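You operate a simulated robot arm through the tools that you are given. There is no shell and no other tool.

You are at the controls of a simulated two-armed robot. One attempt, no reset.

## Task
Pick up the bottle labelled "spare" from the top of the steel bench with one hand, pass it to the other hand and put it on the filter stand under the drain spout. Set down upright: bottle.

The check looks at the end state, three seconds after you hand in, the way a careful person would. Anything else that was tipped, shoved, dropped, spilled or broken makes it a failure.

## Robot
Two 7-joint arms with three-finger grippers on one trunk, on a base that moves. Base frame: it is fixed to the floor where the robot stands at the start and does not move with it; the origin is under the middle of the robot, x ahead of it, y to its left, z up. Lengths are in mm, angles in rad, forces in N, time in s.
The left shoulder is at the start at [30, 124, 1008], the right one opposite. With the tool pointing down near the work surface each hand reaches from about 100 to 780 mm from the robot's upright axis, wherever it stands, measured 20 degrees to its own side. Places, roughly: filter stand under the drain spout [-700, 3900, 700]. Payload 2.2 kg a hand.
Tool frame (each hand has its own): the origin (TCP) lies between the finger pads and is the grasp point; the fingertips stand 28 mm ahead of it; z points along the fingers, y is the line along which they close. The gripper opens to 102 mm; its body begins 71 mm behind the TCP.
Orientation is that of the tool frame in the base frame, as a unit quaternion [w, x, y, z]. With the fingers straight down and closing along the base's y, the tool's x points along the base's -x, its y along +y and its z along -z.

## Interface
- The arms move only by the tool send_rows. It takes "left_increments", "right_increments" or both (then of equal length, played together; a hand with none holds still); each is a list that holds one entry, the list of rows, each a list of 7 numbers: the turn, a rotation vector about the base's x, y, z in units of 90 degrees (1.0 is 90 degrees), then the shift along the base's x, y, z in units of 100 mm (1.0 is 100 mm), then the closure, from 0 (fully open) to 1 (shut). In form: [[[wx, wy, wz, x, y, z, gripper], ...]]. A call has 1 to 20 rows; each row is the pose to reach, as a shift and turn from the pose commanded when the call began. A call with a number of a shift or a turn outside -1 to 1 is refused whole. Rows are played at 5 a second. More than 50 mm and 0.15 rad between two rows, or a gripper value outside its range, and nothing of the call is played. Where a pose cannot be reached the arm comes as near as it can. A force on the tool above 40 N (or 10 N above the force at the start of the call, whichever is more), or a blocked arm, ends the call early, and 0.2 s more pass. The fingers move at their own pace (about 143.6 mm/s each) and stop on an object; they squeeze with about 29 N. The grip force told is the motor's: it shows also when the fingers shut on nothing. Time passes only in rows, and 0.2 s behind the last, so rows that repeat a pose let the fingers close. The reply holds the time, the measured pose of the TCP, the force on the tool along the base axes, the opening and the grip force, in the units named above and with some noise, with the torque about the TCP (base axes, N m) and any sound that the robot's microphone picked up, and new pictures: "show" is both (left out), scene, wrist or none (wrist: the cameras of the hands that moved).
- Cameras (640 x 400 px; columns grow to the right, rows downward): "scene" is now at [41.5, -25.4, 1719.4]; the picture's right is [-0.35, -0.94, 0.00], its down [-0.76, 0.28, -0.59] and it looks along [0.55, -0.21, -0.81] (base axes); focal length 266 px, centre (320, 200). "left" rides on the left gripper at [72, 38, -86] in its tool frame; the picture's right is [-0.46, 0.89, 0.00], its down [-0.60, -0.32, -0.73] and it looks along [-0.65, -0.34, 0.68] (tool axes); focal length 256 px, centre (320, 200). "right" rides on the right gripper at [69, 44, -86] in its tool frame; the picture's right is [-0.53, 0.85, 0.00], its down [-0.58, -0.36, -0.73] and it looks along [-0.62, -0.39, 0.68] (tool axes); focal length 256 px, centre (320, 200). There is no depth. A picture from a camera that has moved, and an enlarged one, comes with that camera's place and axes in the base frame and with its lens.
- lift_body(by): moves the trunk up (or, below 0, down) by that many mm; the arms and the scene camera ride with it, the base frame stays. It gives what a move gives, with no picture.
- steer(legs): drives the robot by 1 to 6 legs, each [ahead, left, turn to the left] in mm, mm and rad, along the robot's own axes; the way and the turn of a leg run together, so that a leg with both is an arc; at most 1500 mm and 3.142 rad a leg. The arms and the cameras ride along, it lands a little off, and it stops where it bumps. It gives what a move gives, and a new picture of the scene camera.
- turn_head(pan, tilt): turns the head with the scene camera to pan (to the left, within 2.496 rad either way) and tilt (down, from -0.506 to 1.204), counted from straight ahead of the robot. It gives what a move gives, and a new picture of the scene camera.
- inspect(camera, box): a new picture of the part [left, top, right, bottom] of that camera's present view, enlarged. No time passes.
- finish_job(): hands the job in; it is judged then, once.

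Places have to be worked out from the pictures, the camera data and where the tool is seen. Open the grippers and draw the arms clear of the work before you hand the job in, unless the task says otherwise.

The tools are called after "Request:" as name(argument=value, ...) on one line, values as JSON. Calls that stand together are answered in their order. send_rows: Moves the arms, as the interface text tells. Its arguments: {"type":"object","properties":{"left_increments":{"type":"array"},"right_increments":{"type":"array"},"show":{"type":"string","enum":["both","scene","wrist","none"]}},"required":[]} The other tools are called the same way: lift_body (by) moves the trunk up or down; steer (legs) drives the base; turn_head (pan, tilt) turns the head that bears the scene camera; inspect (camera, box) takes an enlarged picture of a part of a camera's view; finish_job () hands the job in.

At the start:

```text
clock: 0.0
left_tool_pos: [486.7, -87.4, 1127.3]
left_tcp_rot: [0.0, 0.0, 1.0, 0.0]
left_ft_force: [-0.4, 0.6, -0.9]
left_ft_torque: [-0.02, 0.0, 0.0]
left_gripper_width: 102.0
left_gripper_force: 0.0
right_tool_pos: [311.3, -382.5, 1103.4]
right_tcp_rot: [0.0, 0.001, 1.0, 0.0]
right_ft_force: [-0.9, 0.1, 0.4]
right_ft_torque: [0.0, 0.0, -0.01]
right_gripper_width: 102.0
right_gripper_force: 0.1
trunk travel left (down, up): [-250.0, 290.0]
robot x, y, heading: [0.8, 3.1, -0.0]
head pan, tilt (commanded): [-0.356, 0.939]
```

scene: 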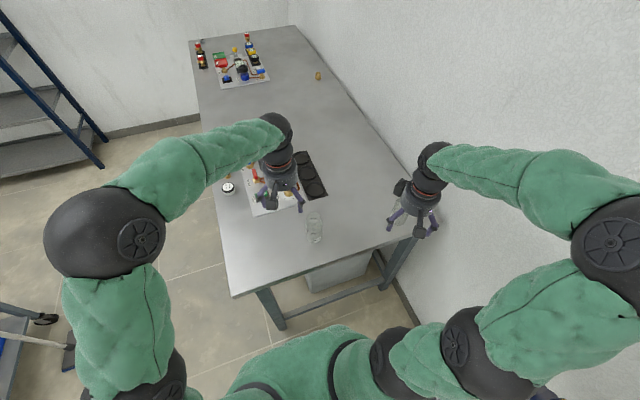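
right: 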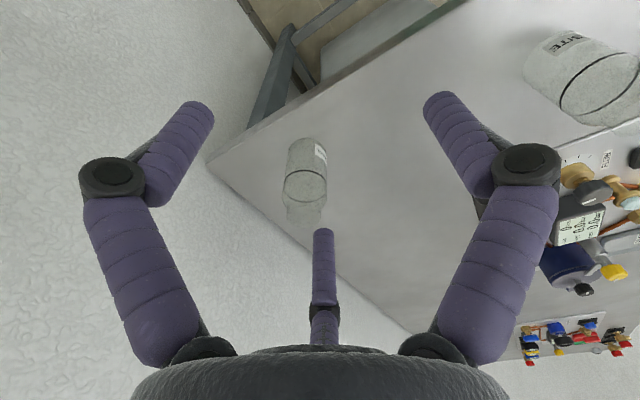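
left: 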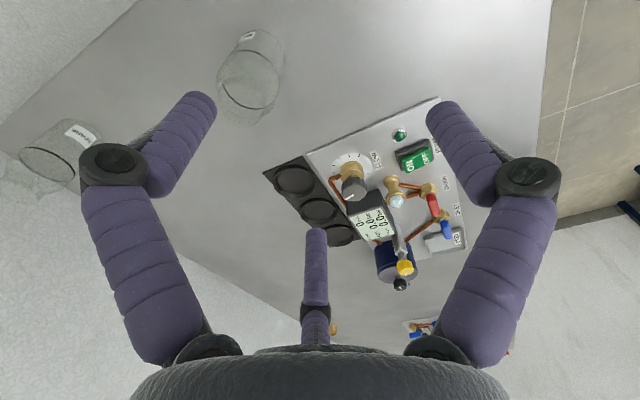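

The wrist pictures show two clear bottles on the bench, each with a label. I enlarge those views to read the labels.

Request:
inspect(camera="left", box=[200, 10, 310, 130])

Request:
inspect(camera="left", box=[0, 100, 120, 210])

Request:
inspect(camera="right", box=[500, 20, 640, 140])

Request:
inspect(camera="right", box=[260, 120, 360, 240])

Request:
inspect(camera="scene", box=[200, 130, 440, 280])

```text
3.33 times, centred on (255, 70) of left
camera zoom: at [415.1, -50.3, 1213.1], right [0.46, 0.89, 0.0], down [0.6, -0.32, 0.73], along [0.65, -0.34, -0.68], focal length 853 px, centre (537, 633)
```

zoom: 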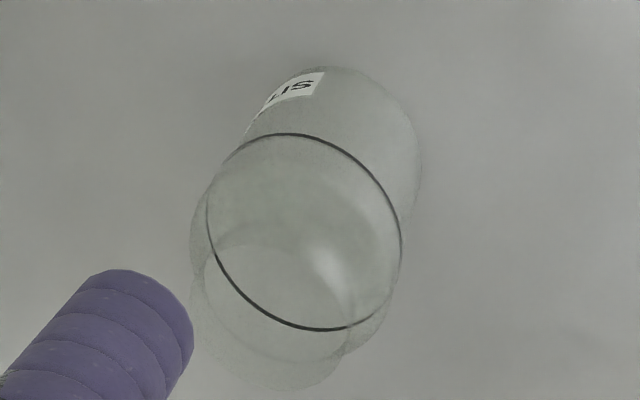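

```text
3.64 times, centred on (60, 155) of left
camera zoom: at [415.1, -50.3, 1213.1], right [0.46, 0.89, 0.0], down [0.6, -0.32, 0.73], along [0.65, -0.34, -0.68], focal length 931 px, centre (1266, 364)
```

zoom: 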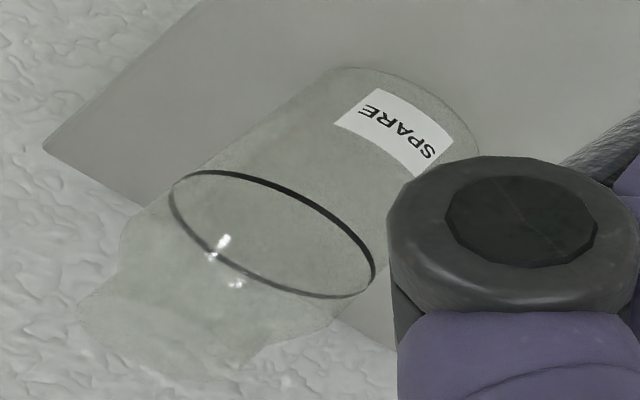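

```text
3.33 times, centred on (570, 80) of right
camera zoom: at [243.3, -338.6, 1189.5], right [0.53, 0.85, 0.0], down [0.58, -0.36, 0.73], along [0.62, -0.39, -0.68], focal length 853 px, centre (-513, 600)
```

zoom: 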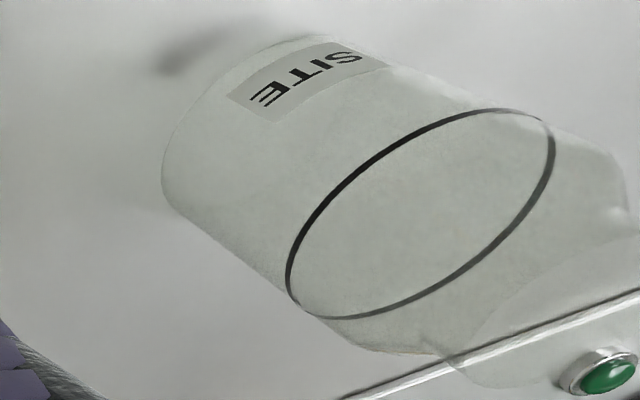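

```text
3.33 times, centred on (310, 180) of right
camera zoom: at [243.3, -338.6, 1189.5], right [0.53, 0.85, 0.0], down [0.58, -0.36, 0.73], along [0.62, -0.39, -0.68], focal length 853 px, centre (353, 267)
```

zoom: 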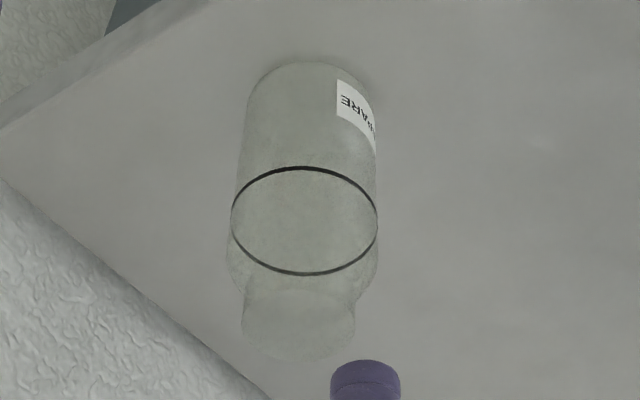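

```text
2.67 times, centred on (320, 205) of scene
camera zoom: at [41.5, -25.4, 1719.4], right [-0.35, -0.94, 0.0], down [-0.76, 0.28, -0.59], along [0.55, -0.21, -0.81], focal length 710 px, centre (320, 187)
```

zoom: 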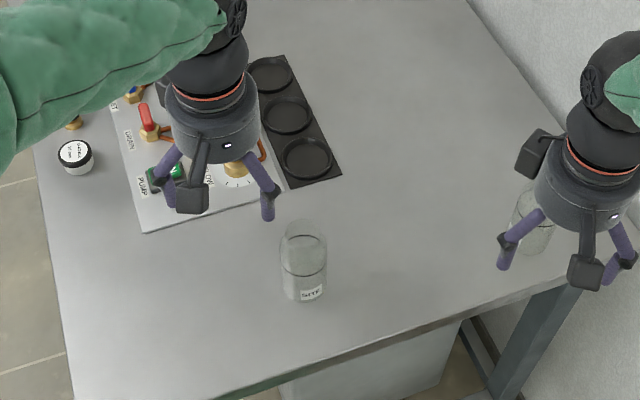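

The bottle labelled "SPARE" stands near the wall at about (441, -487), with the bench top at z ≈ 860 and the bottle about 60 mm wide and 130 mm tall. The other bottle is "SITE", so before choosing a grip I look over at the filter stand.

Request:
turn_head(pan=1.75, tilt=0.3)

```text
clock: 2.0
left_tool_pos: [486.4, -87.1, 1127.1]
left_tcp_rot: [0.0, 0.0, 1.0, 0.0]
left_ft_force: [0.1, -0.1, -0.2]
left_ft_torque: [0.03, 0.02, 0.02]
left_gripper_width: 101.9
left_gripper_force: 0.0
right_tool_pos: [312.1, -384.2, 1103.3]
right_tcp_rot: [0.0, -0.001, 1.0, 0.0]
right_ft_force: [0.6, -0.3, 0.6]
right_ft_torque: [0.02, 0.0, -0.02]
right_gripper_width: 101.8
right_gripper_force: 0.1
trunk travel left (down, up): [-250.0, 290.0]
robot x, y, heading: [-4.0, 4.0, -0.003]
head pan, tilt (commanded): [1.751, 0.3]
camera scene: at [-43.9, 92.0, 1774.6], right [0.98, 0.18, 0.0], down [0.05, -0.29, -0.96], along [-0.17, 0.94, -0.3], focal length 266 px, centre (320, 200)
```

scene: 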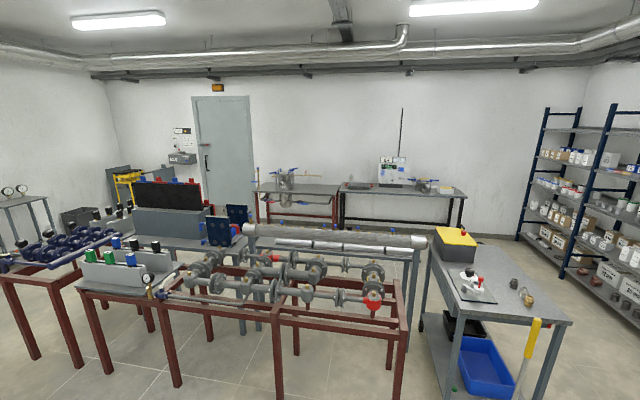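

The stand should sit near pixel (323, 193), at the benches by the far wall. I enlarge that area and the ways to it.

Request:
inspect(camera="scene", box=[240, 130, 400, 230])

Request:
inspect(camera="scene", box=[330, 130, 490, 230])

Request:
inspect(camera="scene", box=[60, 200, 640, 400])

```text
4.00 times, centred on (320, 180) of scene
camera zoom: at [-43.9, 92.0, 1774.6], right [0.98, 0.18, 0.0], down [0.05, -0.29, -0.96], along [-0.17, 0.94, -0.3], focal length 1064 px, centre (320, 280)
```

zoom: 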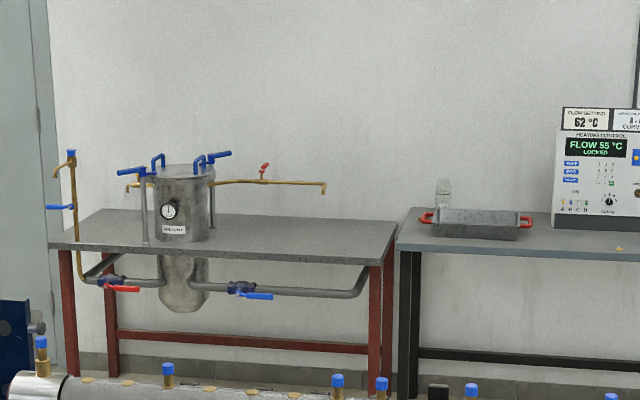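

```text
4.00 times, centred on (410, 180) of scene
camera zoom: at [-43.9, 92.0, 1774.6], right [0.98, 0.18, 0.0], down [0.05, -0.29, -0.96], along [-0.17, 0.94, -0.3], focal length 1064 px, centre (-40, 280)
```

zoom: 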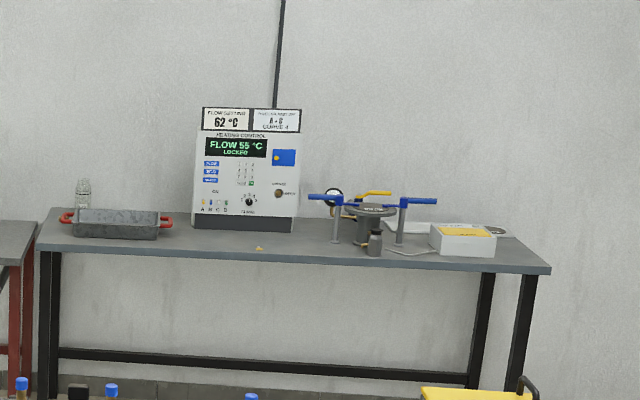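

```text
1.10 times, centred on (350, 300) of scene
camera zoom: at [-43.9, 92.0, 1774.6], right [0.98, 0.18, 0.0], down [0.05, -0.29, -0.96], along [-0.17, 0.94, -0.3], focal length 294 px, centre (287, 90)
```

zoom: 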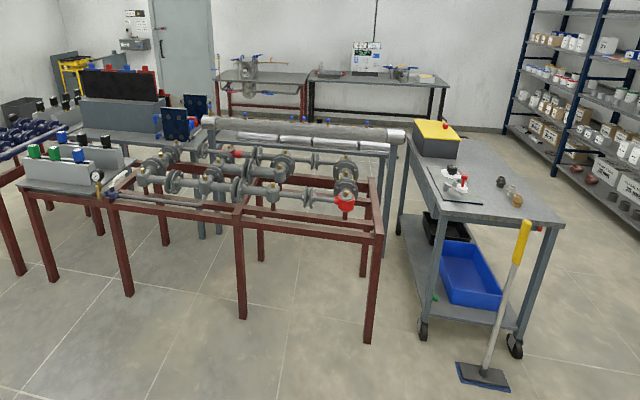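

The drain spout is the brass pipe ending at about (-720, 3900, 920), roughly 200 mm above the stand, so the bottle will need a side grip by the second hand there. Next I look at the right arm, the wall and the bottle before moving the arm.

Request:
turn_head(pan=-0.8, tilt=0.8)

Request:
turn_head(pan=-1.6, tilt=0.7)

Request:
turn_head(pan=0.6, tilt=0.7)

```text
clock: 4.3
left_tool_pos: [486.9, -87.2, 1126.6]
left_tcp_rot: [0.0, 0.0, 1.0, -0.001]
left_ft_force: [-0.5, -0.4, 0.1]
left_ft_torque: [-0.05, -0.01, 0.0]
left_gripper_width: 102.0
left_gripper_force: 0.1
right_tool_pos: [312.4, -383.4, 1103.2]
right_tcp_rot: [0.0, 0.0, 1.0, 0.001]
right_ft_force: [0.1, -0.2, 0.6]
right_ft_torque: [0.01, -0.02, 0.01]
right_gripper_width: 102.5
right_gripper_force: 0.1
trunk travel left (down, up): [-250.0, 290.0]
robot x, y, heading: [2.0, 1.9, -0.006]
head pan, tilt (commanded): [-0.799, 0.799]
camera scene: at [29.0, -57.7, 1730.2], right [-0.72, -0.7, 0.0], down [-0.5, 0.51, -0.7], along [0.49, -0.5, -0.72], focal length 266 px, centre (320, 200)
```

scene: 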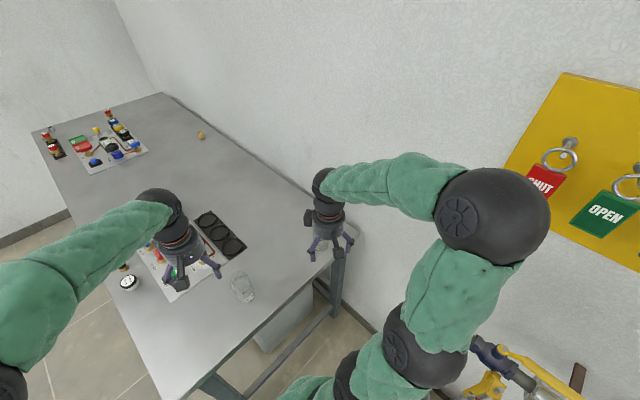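

```text
clock: 5.4
left_tool_pos: [486.6, -87.4, 1127.0]
left_tcp_rot: [0.0, 0.0, 1.0, -0.001]
left_ft_force: [0.1, 0.2, -0.2]
left_ft_torque: [-0.01, -0.01, 0.0]
left_gripper_width: 101.9
left_gripper_force: 0.0
right_tool_pos: [313.1, -382.3, 1103.7]
right_tcp_rot: [0.0, 0.0, 1.0, 0.0]
right_ft_force: [0.3, -0.1, -0.3]
right_ft_torque: [-0.01, -0.02, 0.03]
right_gripper_width: 101.8
right_gripper_force: 0.2
trunk travel left (down, up): [-250.0, 290.0]
robot x, y, heading: [-0.6, 3.7, 0.005]
head pan, tilt (commanded): [-1.6, 0.7]
camera scene: at [-29.7, -84.8, 1738.4], right [-1.0, 0.03, 0.0], down [0.02, 0.64, -0.76], along [-0.02, -0.76, -0.64], focal length 266 px, centre (320, 200)
```

scene: 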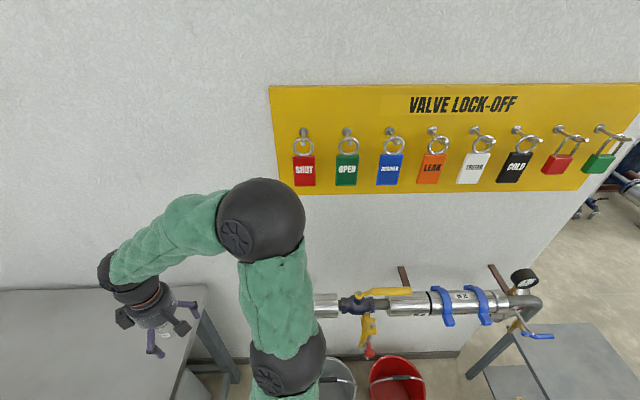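

```text
clock: 7.5
left_tool_pos: [486.6, -87.3, 1127.0]
left_tcp_rot: [0.0, 0.0, 1.0, 0.0]
left_ft_force: [1.2, -0.1, 0.4]
left_ft_torque: [0.0, -0.04, 0.0]
left_gripper_width: 101.9
left_gripper_force: 0.1
right_tool_pos: [310.7, -383.0, 1102.4]
right_tcp_rot: [0.0, 0.0, 1.0, 0.0]
right_ft_force: [-0.8, -1.4, -0.5]
right_ft_torque: [-0.04, 0.0, 0.02]
right_gripper_width: 102.0
right_gripper_force: 0.1
trunk travel left (down, up): [-250.0, 290.0]
robot x, y, heading: [0.9, 3.8, -0.002]
head pan, tilt (commanded): [0.6, 0.7]
camera scene: at [42.9, 48.1, 1738.4], right [0.56, -0.83, 0.0], down [-0.53, -0.36, -0.76], along [0.63, 0.43, -0.64], focal length 266 px, centre (320, 200)
```

scene: 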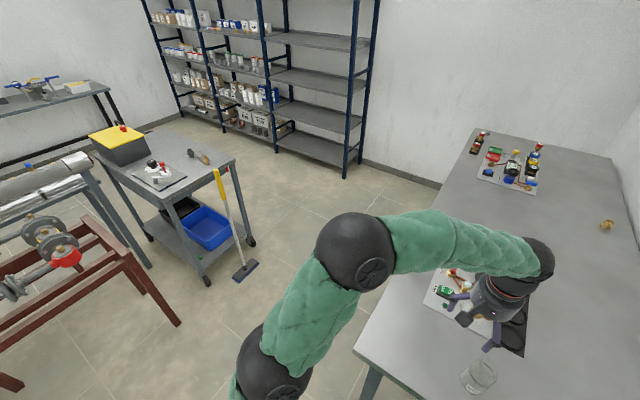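

The right elbow works out at about (30, -294, 1533), well clear of the wall, and the wall is about 160 mm past the bottle. I move the right hand at its present height partway toward a spot above the bottle for a closer look.

Request:
send_rows(right_increments=[[[0, 0, 0, 0.2, -0.16, 0, 0], [0, 0, 0, 0.4, -0.33, 0, 0], [0, 0, 0, 0.6, -0.5, 0, 0]]], show="wrist")

Request:
inspect(camera="right", box=[230, 60, 410, 260])

```text
clock: 8.3
left_tool_pos: [487.9, -88.5, 1126.4]
left_tcp_rot: [0.0, 0.001, 1.0, 0.0]
left_ft_force: [-0.2, -0.7, -0.3]
left_ft_torque: [0.03, 0.03, 0.01]
left_gripper_width: 102.0
left_gripper_force: 0.0
right_tool_pos: [373.5, -433.9, 1102.1]
right_tcp_rot: [0.0, 0.001, 1.0, 0.0]
right_ft_force: [1.0, 0.0, 0.2]
right_ft_torque: [0.0, 0.02, 0.03]
right_gripper_width: 101.7
right_gripper_force: 0.1
trunk travel left (down, up): [-250.0, 290.0]
robot x, y, heading: [-0.8, -2.4, 0.001]
head pan, tilt (commanded): [0.6, 0.7]
camera right: at [304.5, -389.3, 1188.5], right [0.53, 0.85, 0.0], down [0.58, -0.36, 0.73], along [0.62, -0.39, -0.68], focal length 256 px, centre (320, 200)
```

right: 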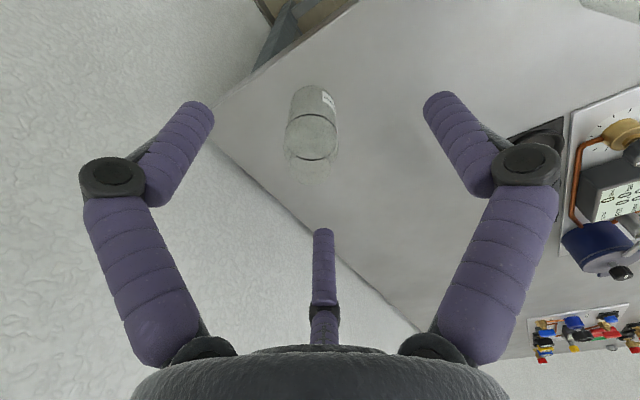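

```text
2.00 times, centred on (320, 160) of right
camera zoom: at [304.5, -389.3, 1188.5], right [0.53, 0.85, 0.0], down [0.58, -0.36, 0.73], along [0.62, -0.39, -0.68], focal length 512 px, centre (320, 280)
```

zoom: 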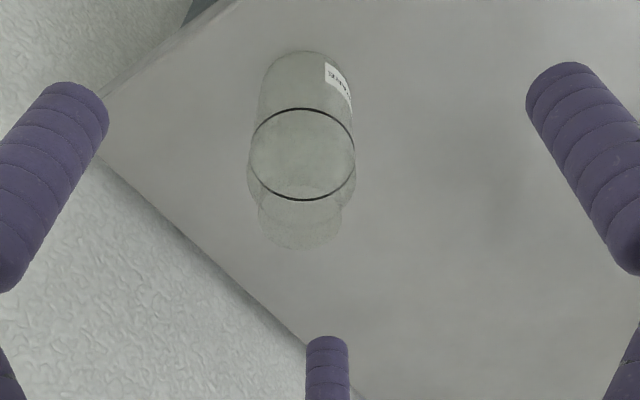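

The bottle's shape matters for choosing grips, so I enlarge the matching "SITE" bottle in the scene view and the spare bottle in the left wrist view.

Request:
inspect(camera="scene", box=[430, 330, 530, 400])

Request:
inspect(camera="left", box=[0, 90, 110, 210])

Request:
turn_head(pan=-0.85, tilt=0.9)

```text
5.71 times, centred on (480, 365) of scene
camera zoom: at [44.1, 47.4, 1738.4], right [0.56, -0.83, 0.0], down [-0.53, -0.36, -0.76], along [0.63, 0.43, -0.64], focal length 1521 px, centre (-594, -743)
```

zoom: 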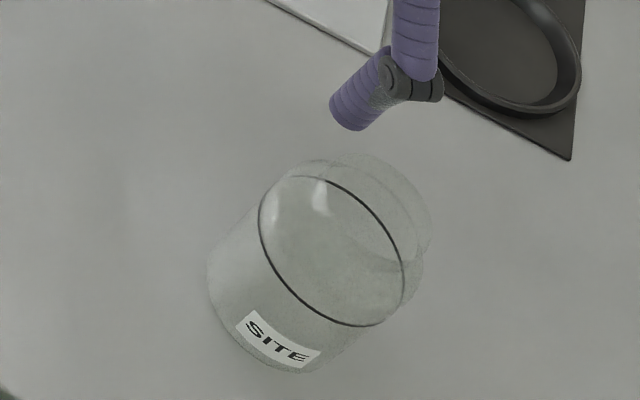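

```text
3.33 times, centred on (55, 150) of left
camera zoom: at [415.9, -50.9, 1212.7], right [0.47, 0.89, 0.0], down [0.6, -0.32, 0.73], along [0.65, -0.34, -0.68], focal length 853 px, centre (1203, 367)
```

zoom: 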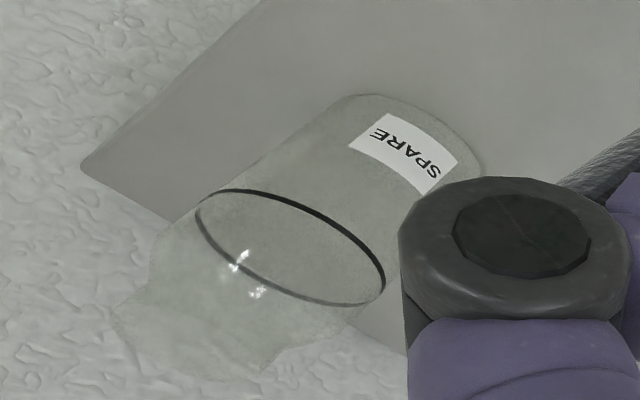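

```text
clock: 9.9
left_tool_pos: [486.5, -87.0, 1126.6]
left_tcp_rot: [0.0, 0.0, 1.0, 0.001]
left_ft_force: [0.2, 0.3, 0.2]
left_ft_torque: [0.02, 0.01, -0.01]
left_gripper_width: 101.9
left_gripper_force: 0.0
right_tool_pos: [372.7, -431.6, 1102.4]
right_tcp_rot: [0.001, 0.0, 1.0, 0.0]
right_ft_force: [-0.2, 0.1, -0.4]
right_ft_torque: [0.0, 0.0, 0.03]
right_gripper_width: 101.8
right_gripper_force: 0.0
trunk travel left (down, up): [-250.0, 290.0]
robot x, y, heading: [-2.2, -0.7, 0.002]
head pan, tilt (commanded): [-0.85, 0.901]
camera scene: at [22.6, -56.5, 1722.3], right [-0.75, -0.66, 0.0], down [-0.52, 0.59, -0.62], along [0.41, -0.47, -0.78], focal length 266 px, centre (320, 200)
```

scene: 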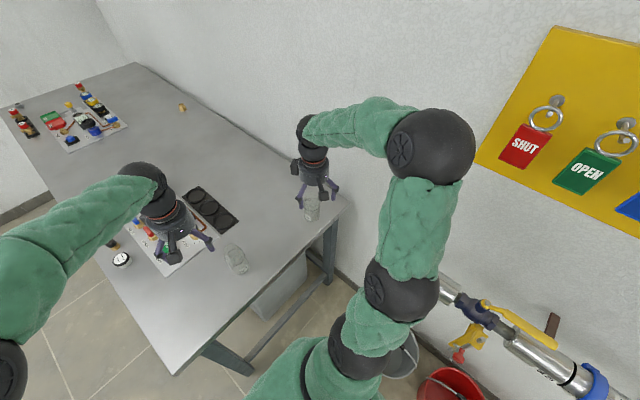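

The spare bottle is now visible under the right gripper in the scene view; I enlarge it to get its profile.

Request:
inspect(camera="scene", box=[280, 150, 350, 240])

Request:
inspect(camera="scene", box=[205, 220, 275, 290])

```text
4.44 times, centred on (315, 195) of scene
camera zoom: at [22.6, -56.5, 1722.3], right [-0.75, -0.66, 0.0], down [-0.52, 0.59, -0.62], along [0.41, -0.47, -0.78], focal length 1183 px, centre (342, 222)
```

zoom: 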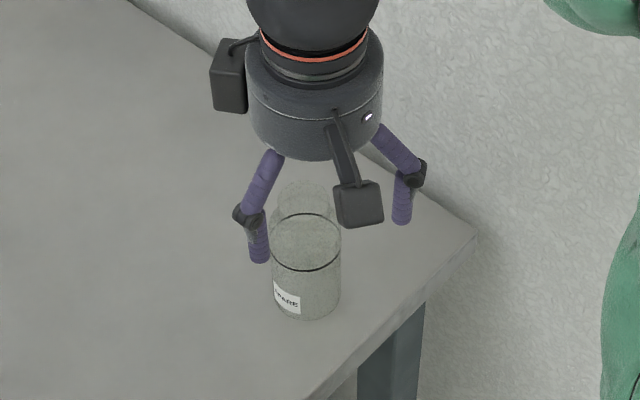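

```text
5.71 times, centred on (240, 255) of scene
camera zoom: at [22.6, -56.5, 1722.3], right [-0.75, -0.66, 0.0], down [-0.52, 0.59, -0.62], along [0.41, -0.47, -0.78], focal length 1521 px, centre (777, -114)
```

zoom: 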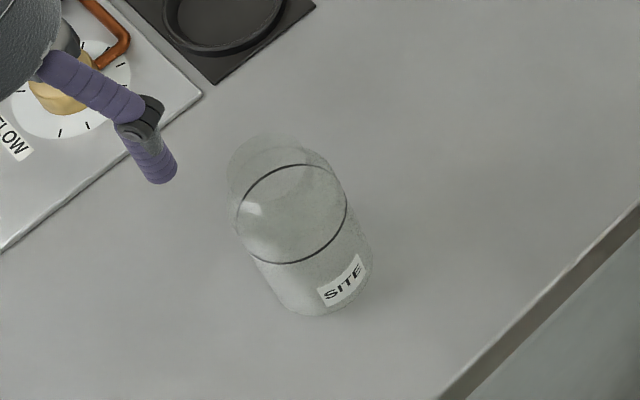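

The gripper palm is only about 75 mm wide, the bottle body about 61 mm and the neck about 43 mm, with the top at z ≈ 987. I centre the right hand over the bottle, fingertips still above its rim, to measure the neck.

Request:
send_rows(right_increments=[[[0, 0, 0, 0.23, -0.19, 0, 0], [0, 0, 0, 0.46, -0.37, 0, 0], [0, 0, 0, 0.685, -0.555, 0, 0], [0, 0, 0, 0.685, -0.555, -0.2, 0], [0, 0, 0, 0.685, -0.555, -0.42, 0]]], show="both")

Request:
inspect(camera="right", box=[220, 20, 420, 220])

Request:
inspect(camera="scene", box=[270, 130, 370, 250])

```text
clock: 11.1
left_tool_pos: [487.1, -88.0, 1125.3]
left_tcp_rot: [0.0, 0.001, 1.0, 0.0]
left_ft_force: [0.6, -0.6, 0.6]
left_ft_torque: [0.03, 0.03, -0.02]
left_gripper_width: 102.0
left_gripper_force: 0.0
right_tool_pos: [439.5, -488.2, 1061.1]
right_tcp_rot: [0.0, 0.0, 1.0, 0.001]
right_ft_force: [-0.2, -1.4, -0.5]
right_ft_torque: [-0.01, 0.02, 0.02]
right_gripper_width: 101.9
right_gripper_force: 0.1
trunk travel left (down, up): [-250.0, 290.0]
robot x, y, heading: [1.7, 2.4, 0.001]
head pan, tilt (commanded): [-0.85, 0.901]
camera scene: at [23.5, -57.3, 1722.2], right [-0.75, -0.66, 0.0], down [-0.52, 0.59, -0.62], along [0.41, -0.47, -0.78], focal length 266 px, centre (320, 200)
camera right: at [371.1, -445.0, 1146.8], right [0.53, 0.85, 0.0], down [0.58, -0.36, 0.73], along [0.62, -0.39, -0.68], focal length 256 px, centre (320, 200)
```

scene: 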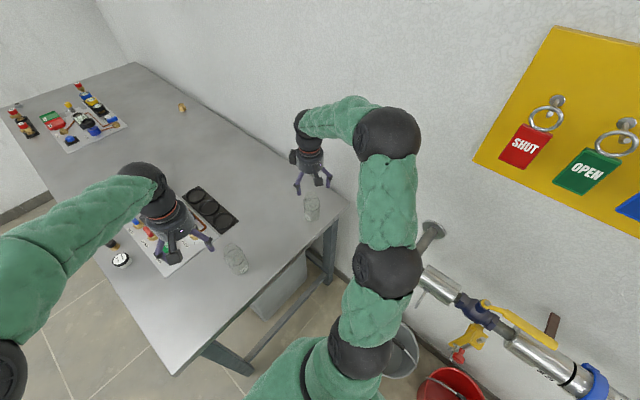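
right: 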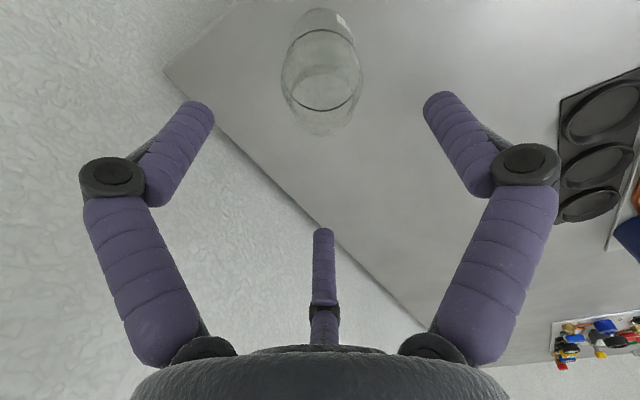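

```text
2.00 times, centred on (320, 120) of right
camera zoom: at [371.1, -445.0, 1146.8], right [0.53, 0.85, 0.0], down [0.58, -0.36, 0.73], along [0.62, -0.39, -0.68], focal length 512 px, centre (320, 360)
```

zoom: 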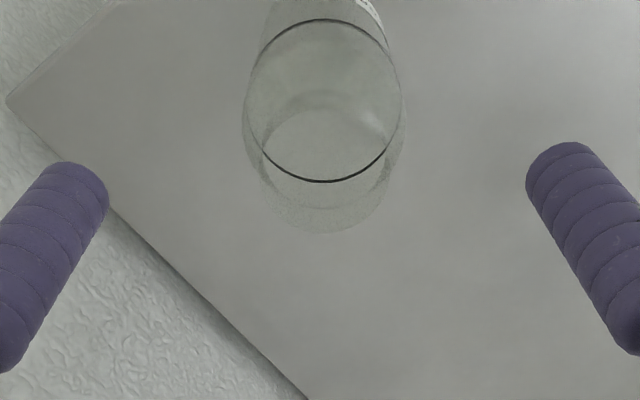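

```text
3.33 times, centred on (320, 190) of scene
camera zoom: at [23.5, -57.3, 1722.2], right [-0.75, -0.66, 0.0], down [-0.52, 0.59, -0.62], along [0.41, -0.47, -0.78], focal length 887 px, centre (320, 233)
```

zoom: 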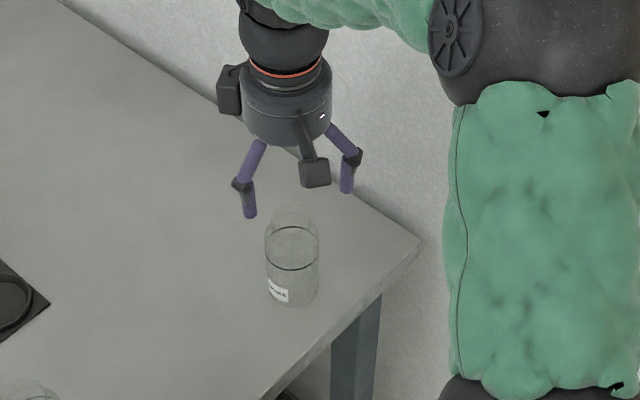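

I enlarge the bottle's top further to find where the neck starts and ends.

Request:
inspect(camera="right", box=[270, 0, 370, 150])

Request:
inspect(camera="scene", box=[295, 185, 327, 225])

Request:
inspect(camera="left", box=[0, 100, 90, 210])

```text
2.67 times, centred on (320, 75) of right
camera zoom: at [371.1, -445.0, 1146.8], right [0.53, 0.85, 0.0], down [0.58, -0.36, 0.73], along [0.62, -0.39, -0.68], focal length 683 px, centre (320, 533)
```

zoom: 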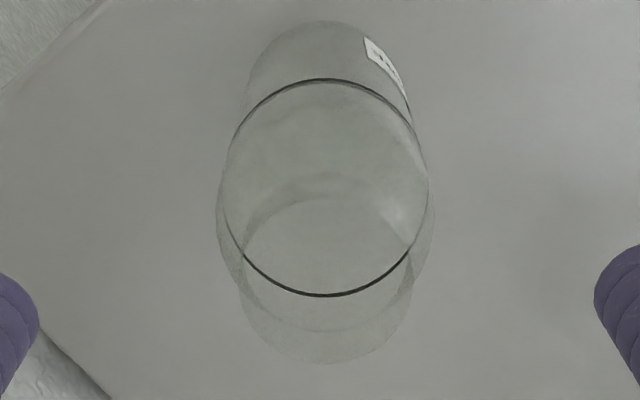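

```text
10.00 times, centred on (311, 205) of scene
camera zoom: at [23.5, -57.3, 1722.2], right [-0.75, -0.66, 0.0], down [-0.52, 0.59, -0.62], along [0.41, -0.47, -0.78], focal length 2661 px, centre (410, 150)
```

zoom: 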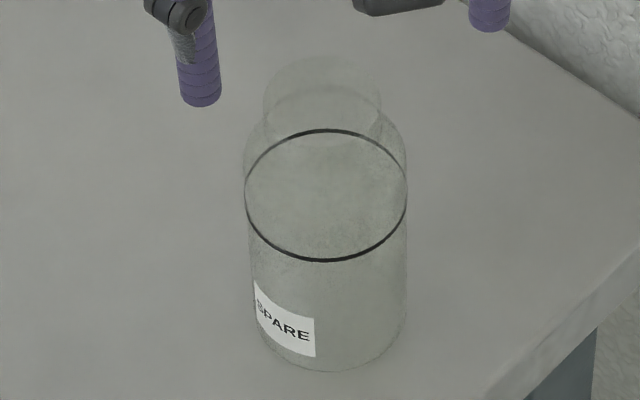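

```text
3.64 times, centred on (45, 155) of left
camera zoom: at [415.7, -50.8, 1212.8], right [0.47, 0.89, 0.0], down [0.6, -0.32, 0.73], along [0.65, -0.34, -0.68], focal length 931 px, centre (1320, 364)
```

zoom: 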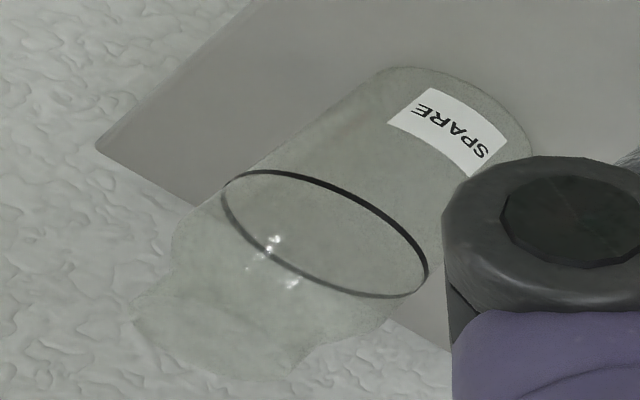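

The bottle is 128 mm tall: straight 61 mm body up to about 97 mm, then a shoulder and a 44 mm neck from 113 mm up. To plan the handover I need to know how the three fingers close, so I shut the left hand in free air halfway, then fully.

Request:
send_rows(left_increments=[[[0, 0, 0, 0, 0, 0, 0.4], [0, 0, 0, 0, 0, 0, 0.4], [0, 0, 0, 0, 0, 0, 0.4]]], show="wrist")

Request:
send_rows(left_increments=[[[0, 0, 0, 0, 0, 0, 1], [0, 0, 0, 0, 0, 0, 1], [0, 0, 0, 0, 0, 0, 1], [0, 0, 0, 0, 0, 0, 1]]], show="wrist")

```text
clock: 11.9
left_tool_pos: [486.5, -89.1, 1126.8]
left_tcp_rot: [0.0, -0.001, 1.0, 0.0]
left_ft_force: [0.1, -0.4, -0.2]
left_ft_torque: [0.01, -0.01, 0.01]
left_gripper_width: 61.2
left_gripper_force: 0.0
right_tool_pos: [440.4, -489.4, 1061.0]
right_tcp_rot: [0.0, 0.0, 1.0, 0.0]
right_ft_force: [-0.4, -0.1, 1.3]
right_ft_torque: [0.0, -0.01, -0.02]
right_gripper_width: 101.8
right_gripper_force: 0.1
trunk travel left (down, up): [-250.0, 290.0]
robot x, y, heading: [-3.1, -0.8, 0.0]
head pan, tilt (commanded): [-0.85, 0.901]
camera left: at [415.2, -50.4, 1213.0], right [0.47, 0.89, 0.0], down [0.6, -0.32, 0.73], along [0.65, -0.34, -0.68], focal length 256 px, centre (320, 200)
```

left: 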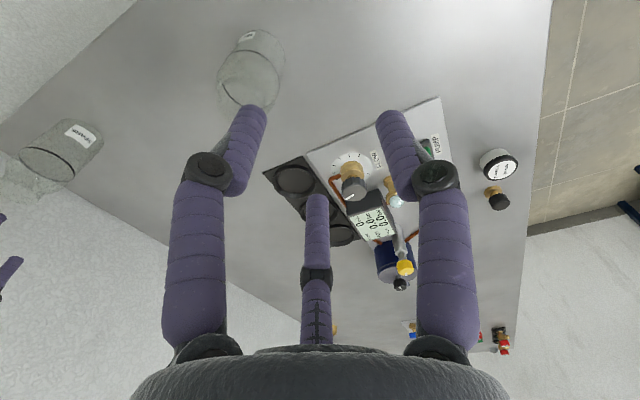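

```text
clock: 12.9
left_tool_pos: [487.2, -87.3, 1126.6]
left_tcp_rot: [0.0, -0.001, 1.0, -0.001]
left_ft_force: [0.4, -0.5, -0.4]
left_ft_torque: [0.03, 0.02, 0.01]
left_gripper_width: 2.1
left_gripper_force: 29.0
right_tool_pos: [439.2, -488.0, 1061.9]
right_tcp_rot: [0.0, 0.0, 1.0, 0.0]
right_ft_force: [-0.1, 0.6, -0.2]
right_ft_torque: [0.0, 0.0, -0.04]
right_gripper_width: 102.0
right_gripper_force: 0.0
trunk travel left (down, up): [-250.0, 290.0]
robot x, y, heading: [2.6, 3.6, -0.003]
head pan, tilt (commanded): [-0.85, 0.901]
camera left: at [415.1, -50.3, 1213.1], right [0.47, 0.89, 0.0], down [0.6, -0.32, 0.73], along [0.65, -0.34, -0.68], focal length 256 px, centre (320, 200)
```

left: 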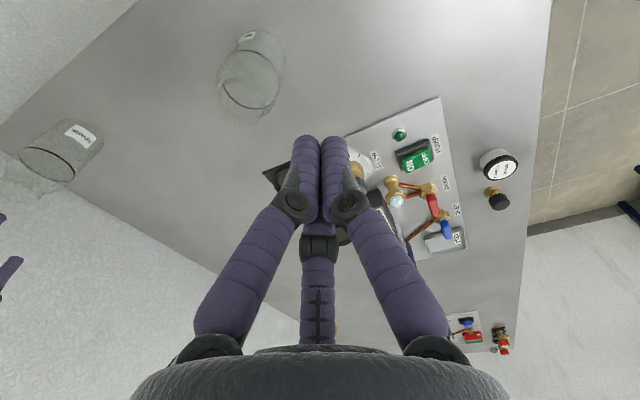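

The fingers close as a centred three-jaw, keeping their tips parallel. So my plan is: the right hand takes the neck from above, with tips no lower than 113 mm on the bottle. The left hand then comes in level, pinching the body with two fingers at about 75 mm height and its thumb passing over the mouth. I centre the right hand by 1–2 mm and lower it to the neck.

Request:
send_rows(right_increments=[[[0, 0, 0, 0.015, 0.015, 0, 0], [0, 0, 0, 0.015, 0.015, -0.15, 0], [0, 0, 0, 0.015, 0.015, -0.3, 0], [0, 0, 0, 0.015, 0.015, -0.4, 0], [0, 0, 0, 0.015, 0.015, -0.5, 0], [0, 0, 0, 0.015, 0.015, -0.6, 0], [0, 0, 0, 0.015, 0.015, -0.6, 0.3], [0, 0, 0, 0.015, 0.015, -0.6, 0.3]]], show="wrist")

Request:
inspect(camera="right", box=[210, 40, 430, 240])

Request:
inspect(camera="scene", box=[285, 150, 345, 230])

Request:
inspect(camera="left", box=[0, 90, 120, 230])

```text
clock: 14.7
left_tool_pos: [485.7, -87.4, 1126.1]
left_tcp_rot: [0.0, 0.0, 1.0, 0.0]
left_ft_force: [1.0, -0.1, 0.3]
left_ft_torque: [0.02, 0.0, 0.01]
left_gripper_width: 2.1
left_gripper_force: 29.1
right_tool_pos: [441.9, -486.1, 1000.2]
right_tcp_rot: [0.0, 0.001, 1.0, 0.0]
right_ft_force: [0.7, 0.5, -0.3]
right_ft_torque: [0.02, -0.01, 0.01]
right_gripper_width: 71.5
right_gripper_force: 0.2
trunk travel left (down, up): [-250.0, 290.0]
robot x, y, heading: [1.8, 0.4, -0.003]
head pan, tilt (commanded): [-0.85, 0.901]
camera right: at [372.6, -442.3, 1087.4], right [0.53, 0.85, 0.0], down [0.58, -0.36, 0.73], along [0.62, -0.39, -0.68], focal length 256 px, centre (320, 200)
```

right: 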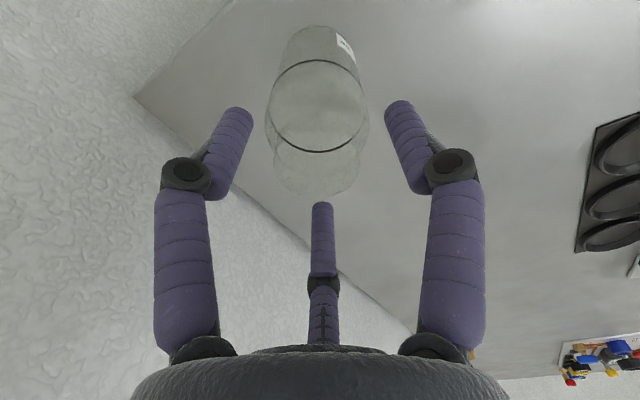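

```text
2.00 times, centred on (320, 140) of right
camera zoom: at [372.6, -442.3, 1087.4], right [0.53, 0.85, 0.0], down [0.58, -0.36, 0.73], along [0.62, -0.39, -0.68], focal length 512 px, centre (320, 320)
```

zoom: 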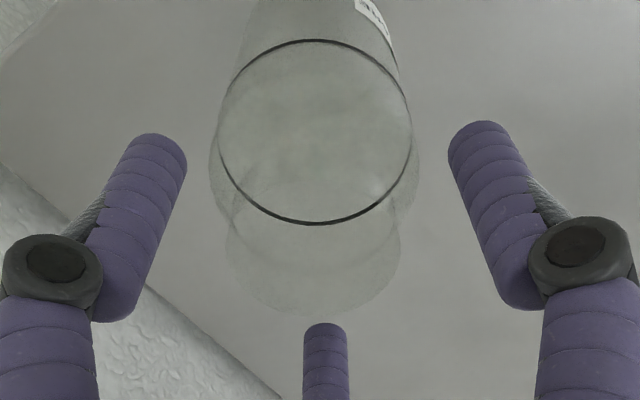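

```text
5.00 times, centred on (315, 190) of scene
camera zoom: at [22.7, -56.7, 1722.3], right [-0.75, -0.66, 0.0], down [-0.52, 0.59, -0.62], along [0.41, -0.47, -0.78], focal length 1331 px, centre (345, 250)
```

zoom: 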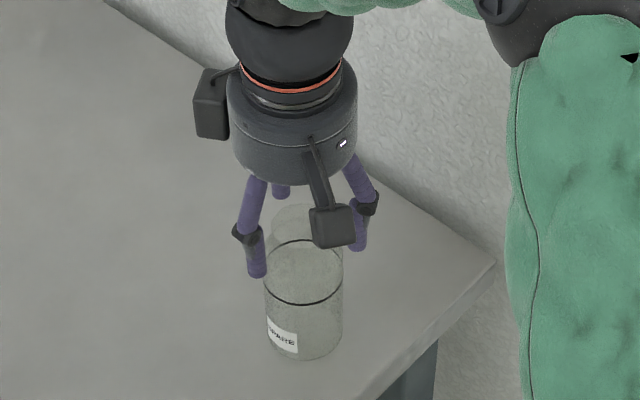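

```text
2.86 times, centred on (60, 160) of left
camera zoom: at [415.2, -50.4, 1213.0], right [0.47, 0.89, 0.0], down [0.6, -0.32, 0.73], along [0.65, -0.34, -0.68], focal length 731 px, centre (1063, 314)
```

zoom: 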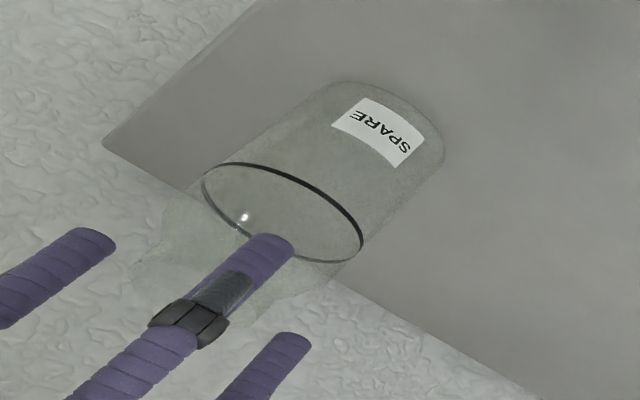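

The three fingers stand around the neck, centred to about 1.5 mm, with the tips just above the shoulder. I close the right hand on the neck.

Request:
send_rows(right_increments=[[[0, 0, 0, -0.01, -0.01, 0, 0.45], [0, 0, 0, -0.01, -0.01, 0, 0.5], [0, 0, 0, -0.01, -0.01, 0, 0.55], [0, 0, 0, -0.01, -0.01, 0, 0.6], [0, 0, 0, -0.01, -0.01, 0, 1], [0, 0, 0, -0.01, -0.01, 0, 1], [0, 0, 0, -0.01, -0.01, 0, 1]]], show="wrist")

Request:
inspect(camera="scene", box=[285, 150, 345, 230])

Request:
inspect(camera="left", box=[0, 90, 120, 230])

```text
clock: 16.3
left_tool_pos: [485.8, -87.4, 1128.0]
left_tcp_rot: [0.0, 0.0, 1.0, -0.001]
left_ft_force: [-0.1, 0.6, 0.0]
left_ft_torque: [0.02, -0.01, 0.0]
left_gripper_width: 1.9
left_gripper_force: 29.0
right_tool_pos: [440.0, -487.4, 1003.0]
right_tcp_rot: [0.001, 0.0, 1.0, -0.001]
right_ft_force: [-2.6, 1.5, 9.9]
right_ft_torque: [-0.01, 0.11, -0.04]
right_gripper_width: 41.2
right_gripper_force: 28.8
trunk travel left (down, up): [-250.0, 290.0]
robot x, y, heading: [0.8, -1.0, -0.002]
head pan, tilt (commanded): [-0.85, 0.901]
camera right: at [371.2, -443.2, 1088.6], right [0.53, 0.85, 0.0], down [0.58, -0.36, 0.73], along [0.62, -0.39, -0.68], focal length 256 px, centre (320, 200)
```

right: 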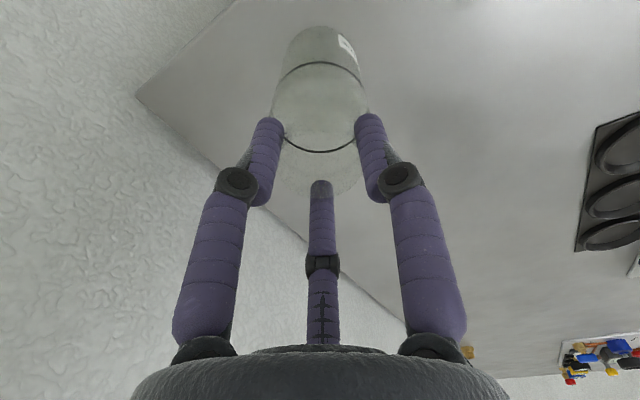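

```text
5.00 times, centred on (315, 190) of scene
camera zoom: at [21.6, -55.7, 1722.4], right [-0.75, -0.66, 0.0], down [-0.52, 0.59, -0.62], along [0.41, -0.47, -0.78], focal length 1331 px, centre (345, 250)
```

zoom: 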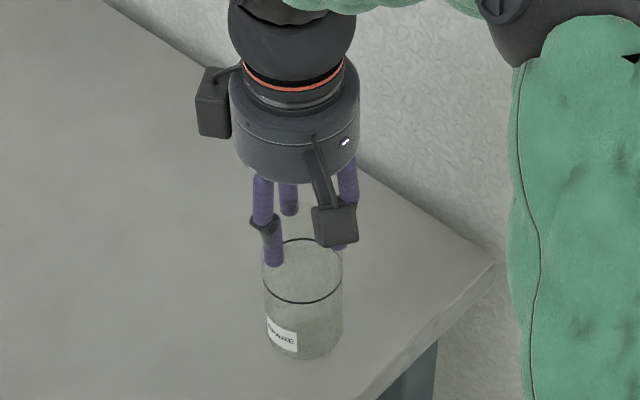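

```text
2.86 times, centred on (60, 160) of left
camera zoom: at [414.4, -49.7, 1213.4], right [0.47, 0.89, 0.0], down [0.6, -0.32, 0.73], along [0.65, -0.34, -0.68], focal length 731 px, centre (1063, 314)
```

zoom: 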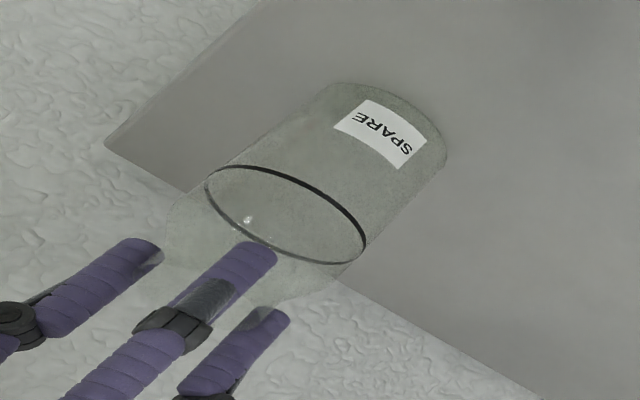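

The hand has closed on the neck at 41 mm with full squeeze, tips resting lightly on the shoulder (about 10 N). I lift slowly by 30 mm and read the weight.

Request:
send_rows(right_increments=[[[0, 0, 0, 0, 0, 0.03, 1], [0, 0, 0, 0, 0, 0.06, 1], [0, 0, 0, 0, 0, 0.1, 1], [0, 0, 0, 0, 0, 0.15, 1], [0, 0, 0, 0, 0, 0.2, 1], [0, 0, 0, 0, 0, 0.25, 1], [0, 0, 0, 0, 0, 0.3, 1], [0, 0, 0, 0, 0, 0.3, 1], [0, 0, 0, 0, 0, 0.3, 1]]], show="both")

Request:
inspect(camera="scene", box=[285, 140, 345, 230])

Request:
inspect(camera="left", box=[0, 90, 120, 230])

```text
clock: 18.3
left_tool_pos: [486.0, -88.2, 1126.4]
left_tcp_rot: [0.0, 0.001, 1.0, 0.0]
left_ft_force: [0.4, 0.0, 0.2]
left_ft_torque: [-0.01, -0.02, -0.02]
left_gripper_width: 1.9
left_gripper_force: 29.5
right_tool_pos: [440.0, -487.7, 1030.7]
right_tcp_rot: [0.001, 0.0, 1.0, 0.0]
right_ft_force: [-1.0, -0.1, -1.2]
right_ft_torque: [-0.01, -0.01, 0.02]
right_gripper_width: 40.3
right_gripper_force: 29.3
trunk travel left (down, up): [-250.0, 290.0]
robot x, y, heading: [-1.5, 1.9, 0.001]
head pan, tilt (commanded): [-0.85, 0.901]
camera scene: at [22.6, -56.6, 1722.3], right [-0.75, -0.66, 0.0], down [-0.52, 0.59, -0.62], along [0.41, -0.47, -0.78], focal length 266 px, centre (320, 200)
camera right: at [371.8, -443.4, 1117.4], right [0.53, 0.85, 0.0], down [0.58, -0.36, 0.73], along [0.62, -0.39, -0.68], focal length 256 px, centre (320, 200)
```

scene: 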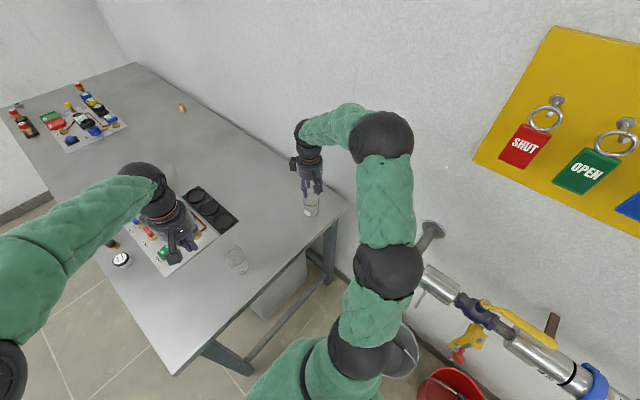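
right: 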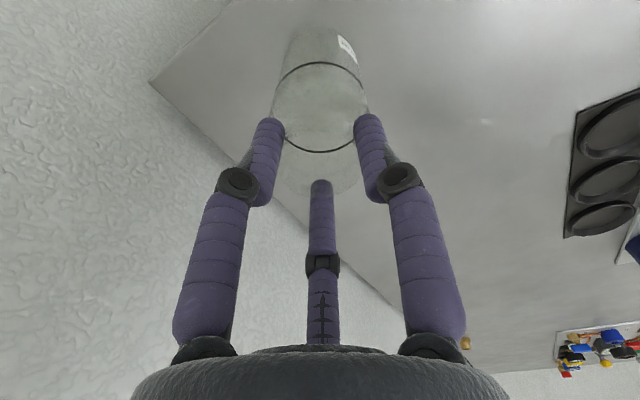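

```text
4.44 times, centred on (315, 185) of scene
camera zoom: at [22.6, -56.6, 1722.3], right [-0.75, -0.66, 0.0], down [-0.52, 0.59, -0.62], along [0.41, -0.47, -0.78], focal length 1183 px, centre (342, 267)
```

zoom: 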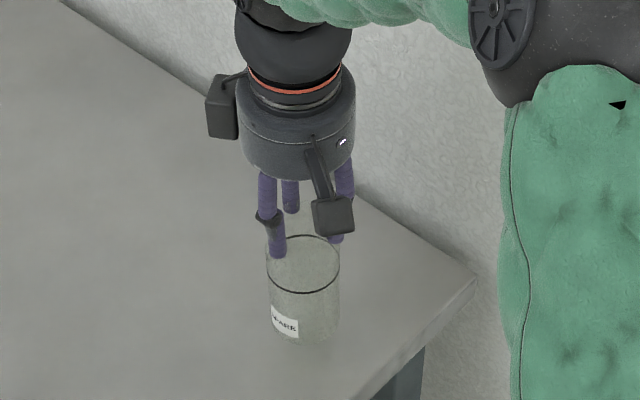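

```text
2.86 times, centred on (60, 160) of left
camera zoom: at [415.1, -50.3, 1213.1], right [0.47, 0.89, 0.0], down [0.6, -0.32, 0.73], along [0.65, -0.34, -0.68], focal length 731 px, centre (1063, 314)
```

zoom: 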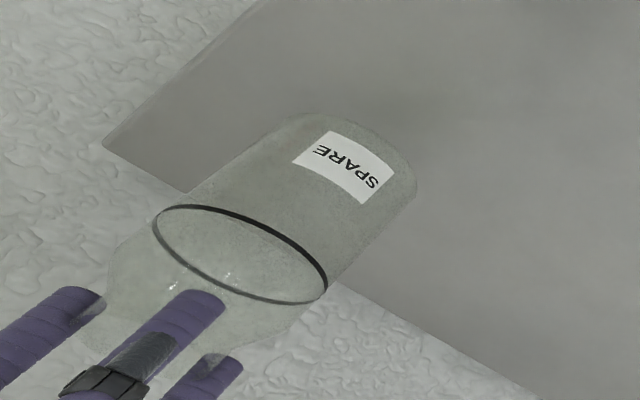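

The bottle is lifted cleanly and hangs upright, weighing only 1–2 N, with its base about 143 mm below the right TCP. I raise the right hand 100 mm further while the left hand opens and pitches to point forward, level, for the handover.

Request:
send_rows(left_increments=[[[0, -0.08, 0, -0.04, 0.03, 0.01, 0], [0, -0.16, 0, -0.08, 0.06, 0.02, 0], [0, -0.24, 0, -0.12, 0.09, 0.03, 0], [0, -0.32, 0, -0.16, 0.12, 0.04, 0], [0, -0.4, 0, -0.2, 0.15, 0.05, 0], [0, -0.48, 0, -0.24, 0.18, 0.06, 0], [0, -0.56, 0, -0.28, 0.21, 0.07, 0], [0, -0.64, 0, -0.32, 0.24, 0.07, 0], [0, -0.72, 0, -0.36, 0.27, 0.07, 0], [0, -0.8, 0, -0.4, 0.3, 0.07, 0], [0, -0.88, 0, -0.4, 0.32, 0.07, 0], [0, -0.94, 0, -0.4, 0.32, 0.07, 0], [0, -1, 0, -0.4, 0.32, 0.07, 0]]], right_increments=[[[0, 0, 0, 0, 0, 0.08, 1], [0, 0, 0, 0, 0, 0.16, 1], [0, 0, 0, 0, 0, 0.24, 1], [0, 0, 0, 0, 0, 0.32, 1], [0, 0, 0, 0, 0, 0.4, 1], [0, 0, 0, 0, 0, 0.48, 1], [0, 0, 0, 0, 0, 0.56, 1], [0, 0, 0, 0, 0, 0.64, 1], [0, 0, 0, 0, 0, 0.72, 1], [0, 0, 0, 0, 0, 0.8, 1], [0, 0, 0, 0, 0, 0.88, 1], [0, 0, 0, 0, 0, 0.95, 1], [0, 0, 0, 0, 0, 1, 1]]], show="both")

```text
clock: 21.1
left_tool_pos: [446.4, -56.7, 1134.0]
left_tcp_rot: [0.707, 0.0, 0.707, 0.0]
left_ft_force: [0.2, -0.3, -0.8]
left_ft_torque: [0.02, 0.01, 0.02]
left_gripper_width: 102.0
left_gripper_force: 0.0
right_tool_pos: [441.4, -488.1, 1131.0]
right_tcp_rot: [0.0, 0.001, 1.0, 0.0]
right_ft_force: [1.1, -0.5, -0.5]
right_ft_torque: [0.02, -0.02, 0.01]
right_gripper_width: 40.3
right_gripper_force: 29.3
trunk travel left (down, up): [-250.0, 290.0]
robot x, y, heading: [-1.0, 1.4, -0.002]
head pan, tilt (commanded): [-0.85, 0.901]
camera scene: at [22.8, -56.7, 1722.3], right [-0.75, -0.66, 0.0], down [-0.52, 0.59, -0.62], along [0.41, -0.47, -0.78], focal length 266 px, centre (320, 200)
camera right: at [372.2, -443.4, 1217.8], right [0.53, 0.85, 0.0], down [0.58, -0.36, 0.73], along [0.62, -0.39, -0.68], focal length 256 px, centre (320, 200)
camera left: at [361.7, -18.7, 1061.4], right [0.0, 0.89, 0.46], down [-0.73, -0.32, 0.6], along [0.68, -0.34, 0.65], focal length 256 px, centre (320, 200)
```

scene: 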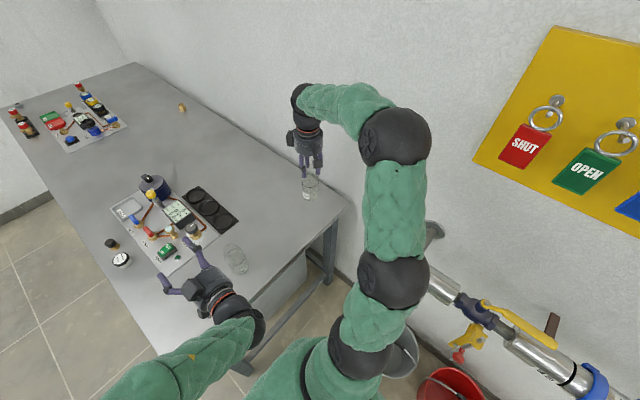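
right: 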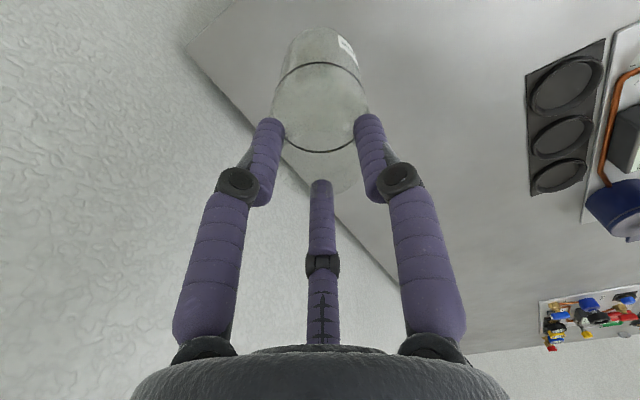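
left: 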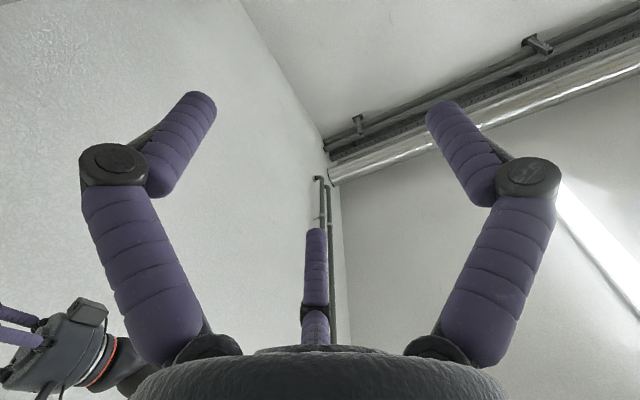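

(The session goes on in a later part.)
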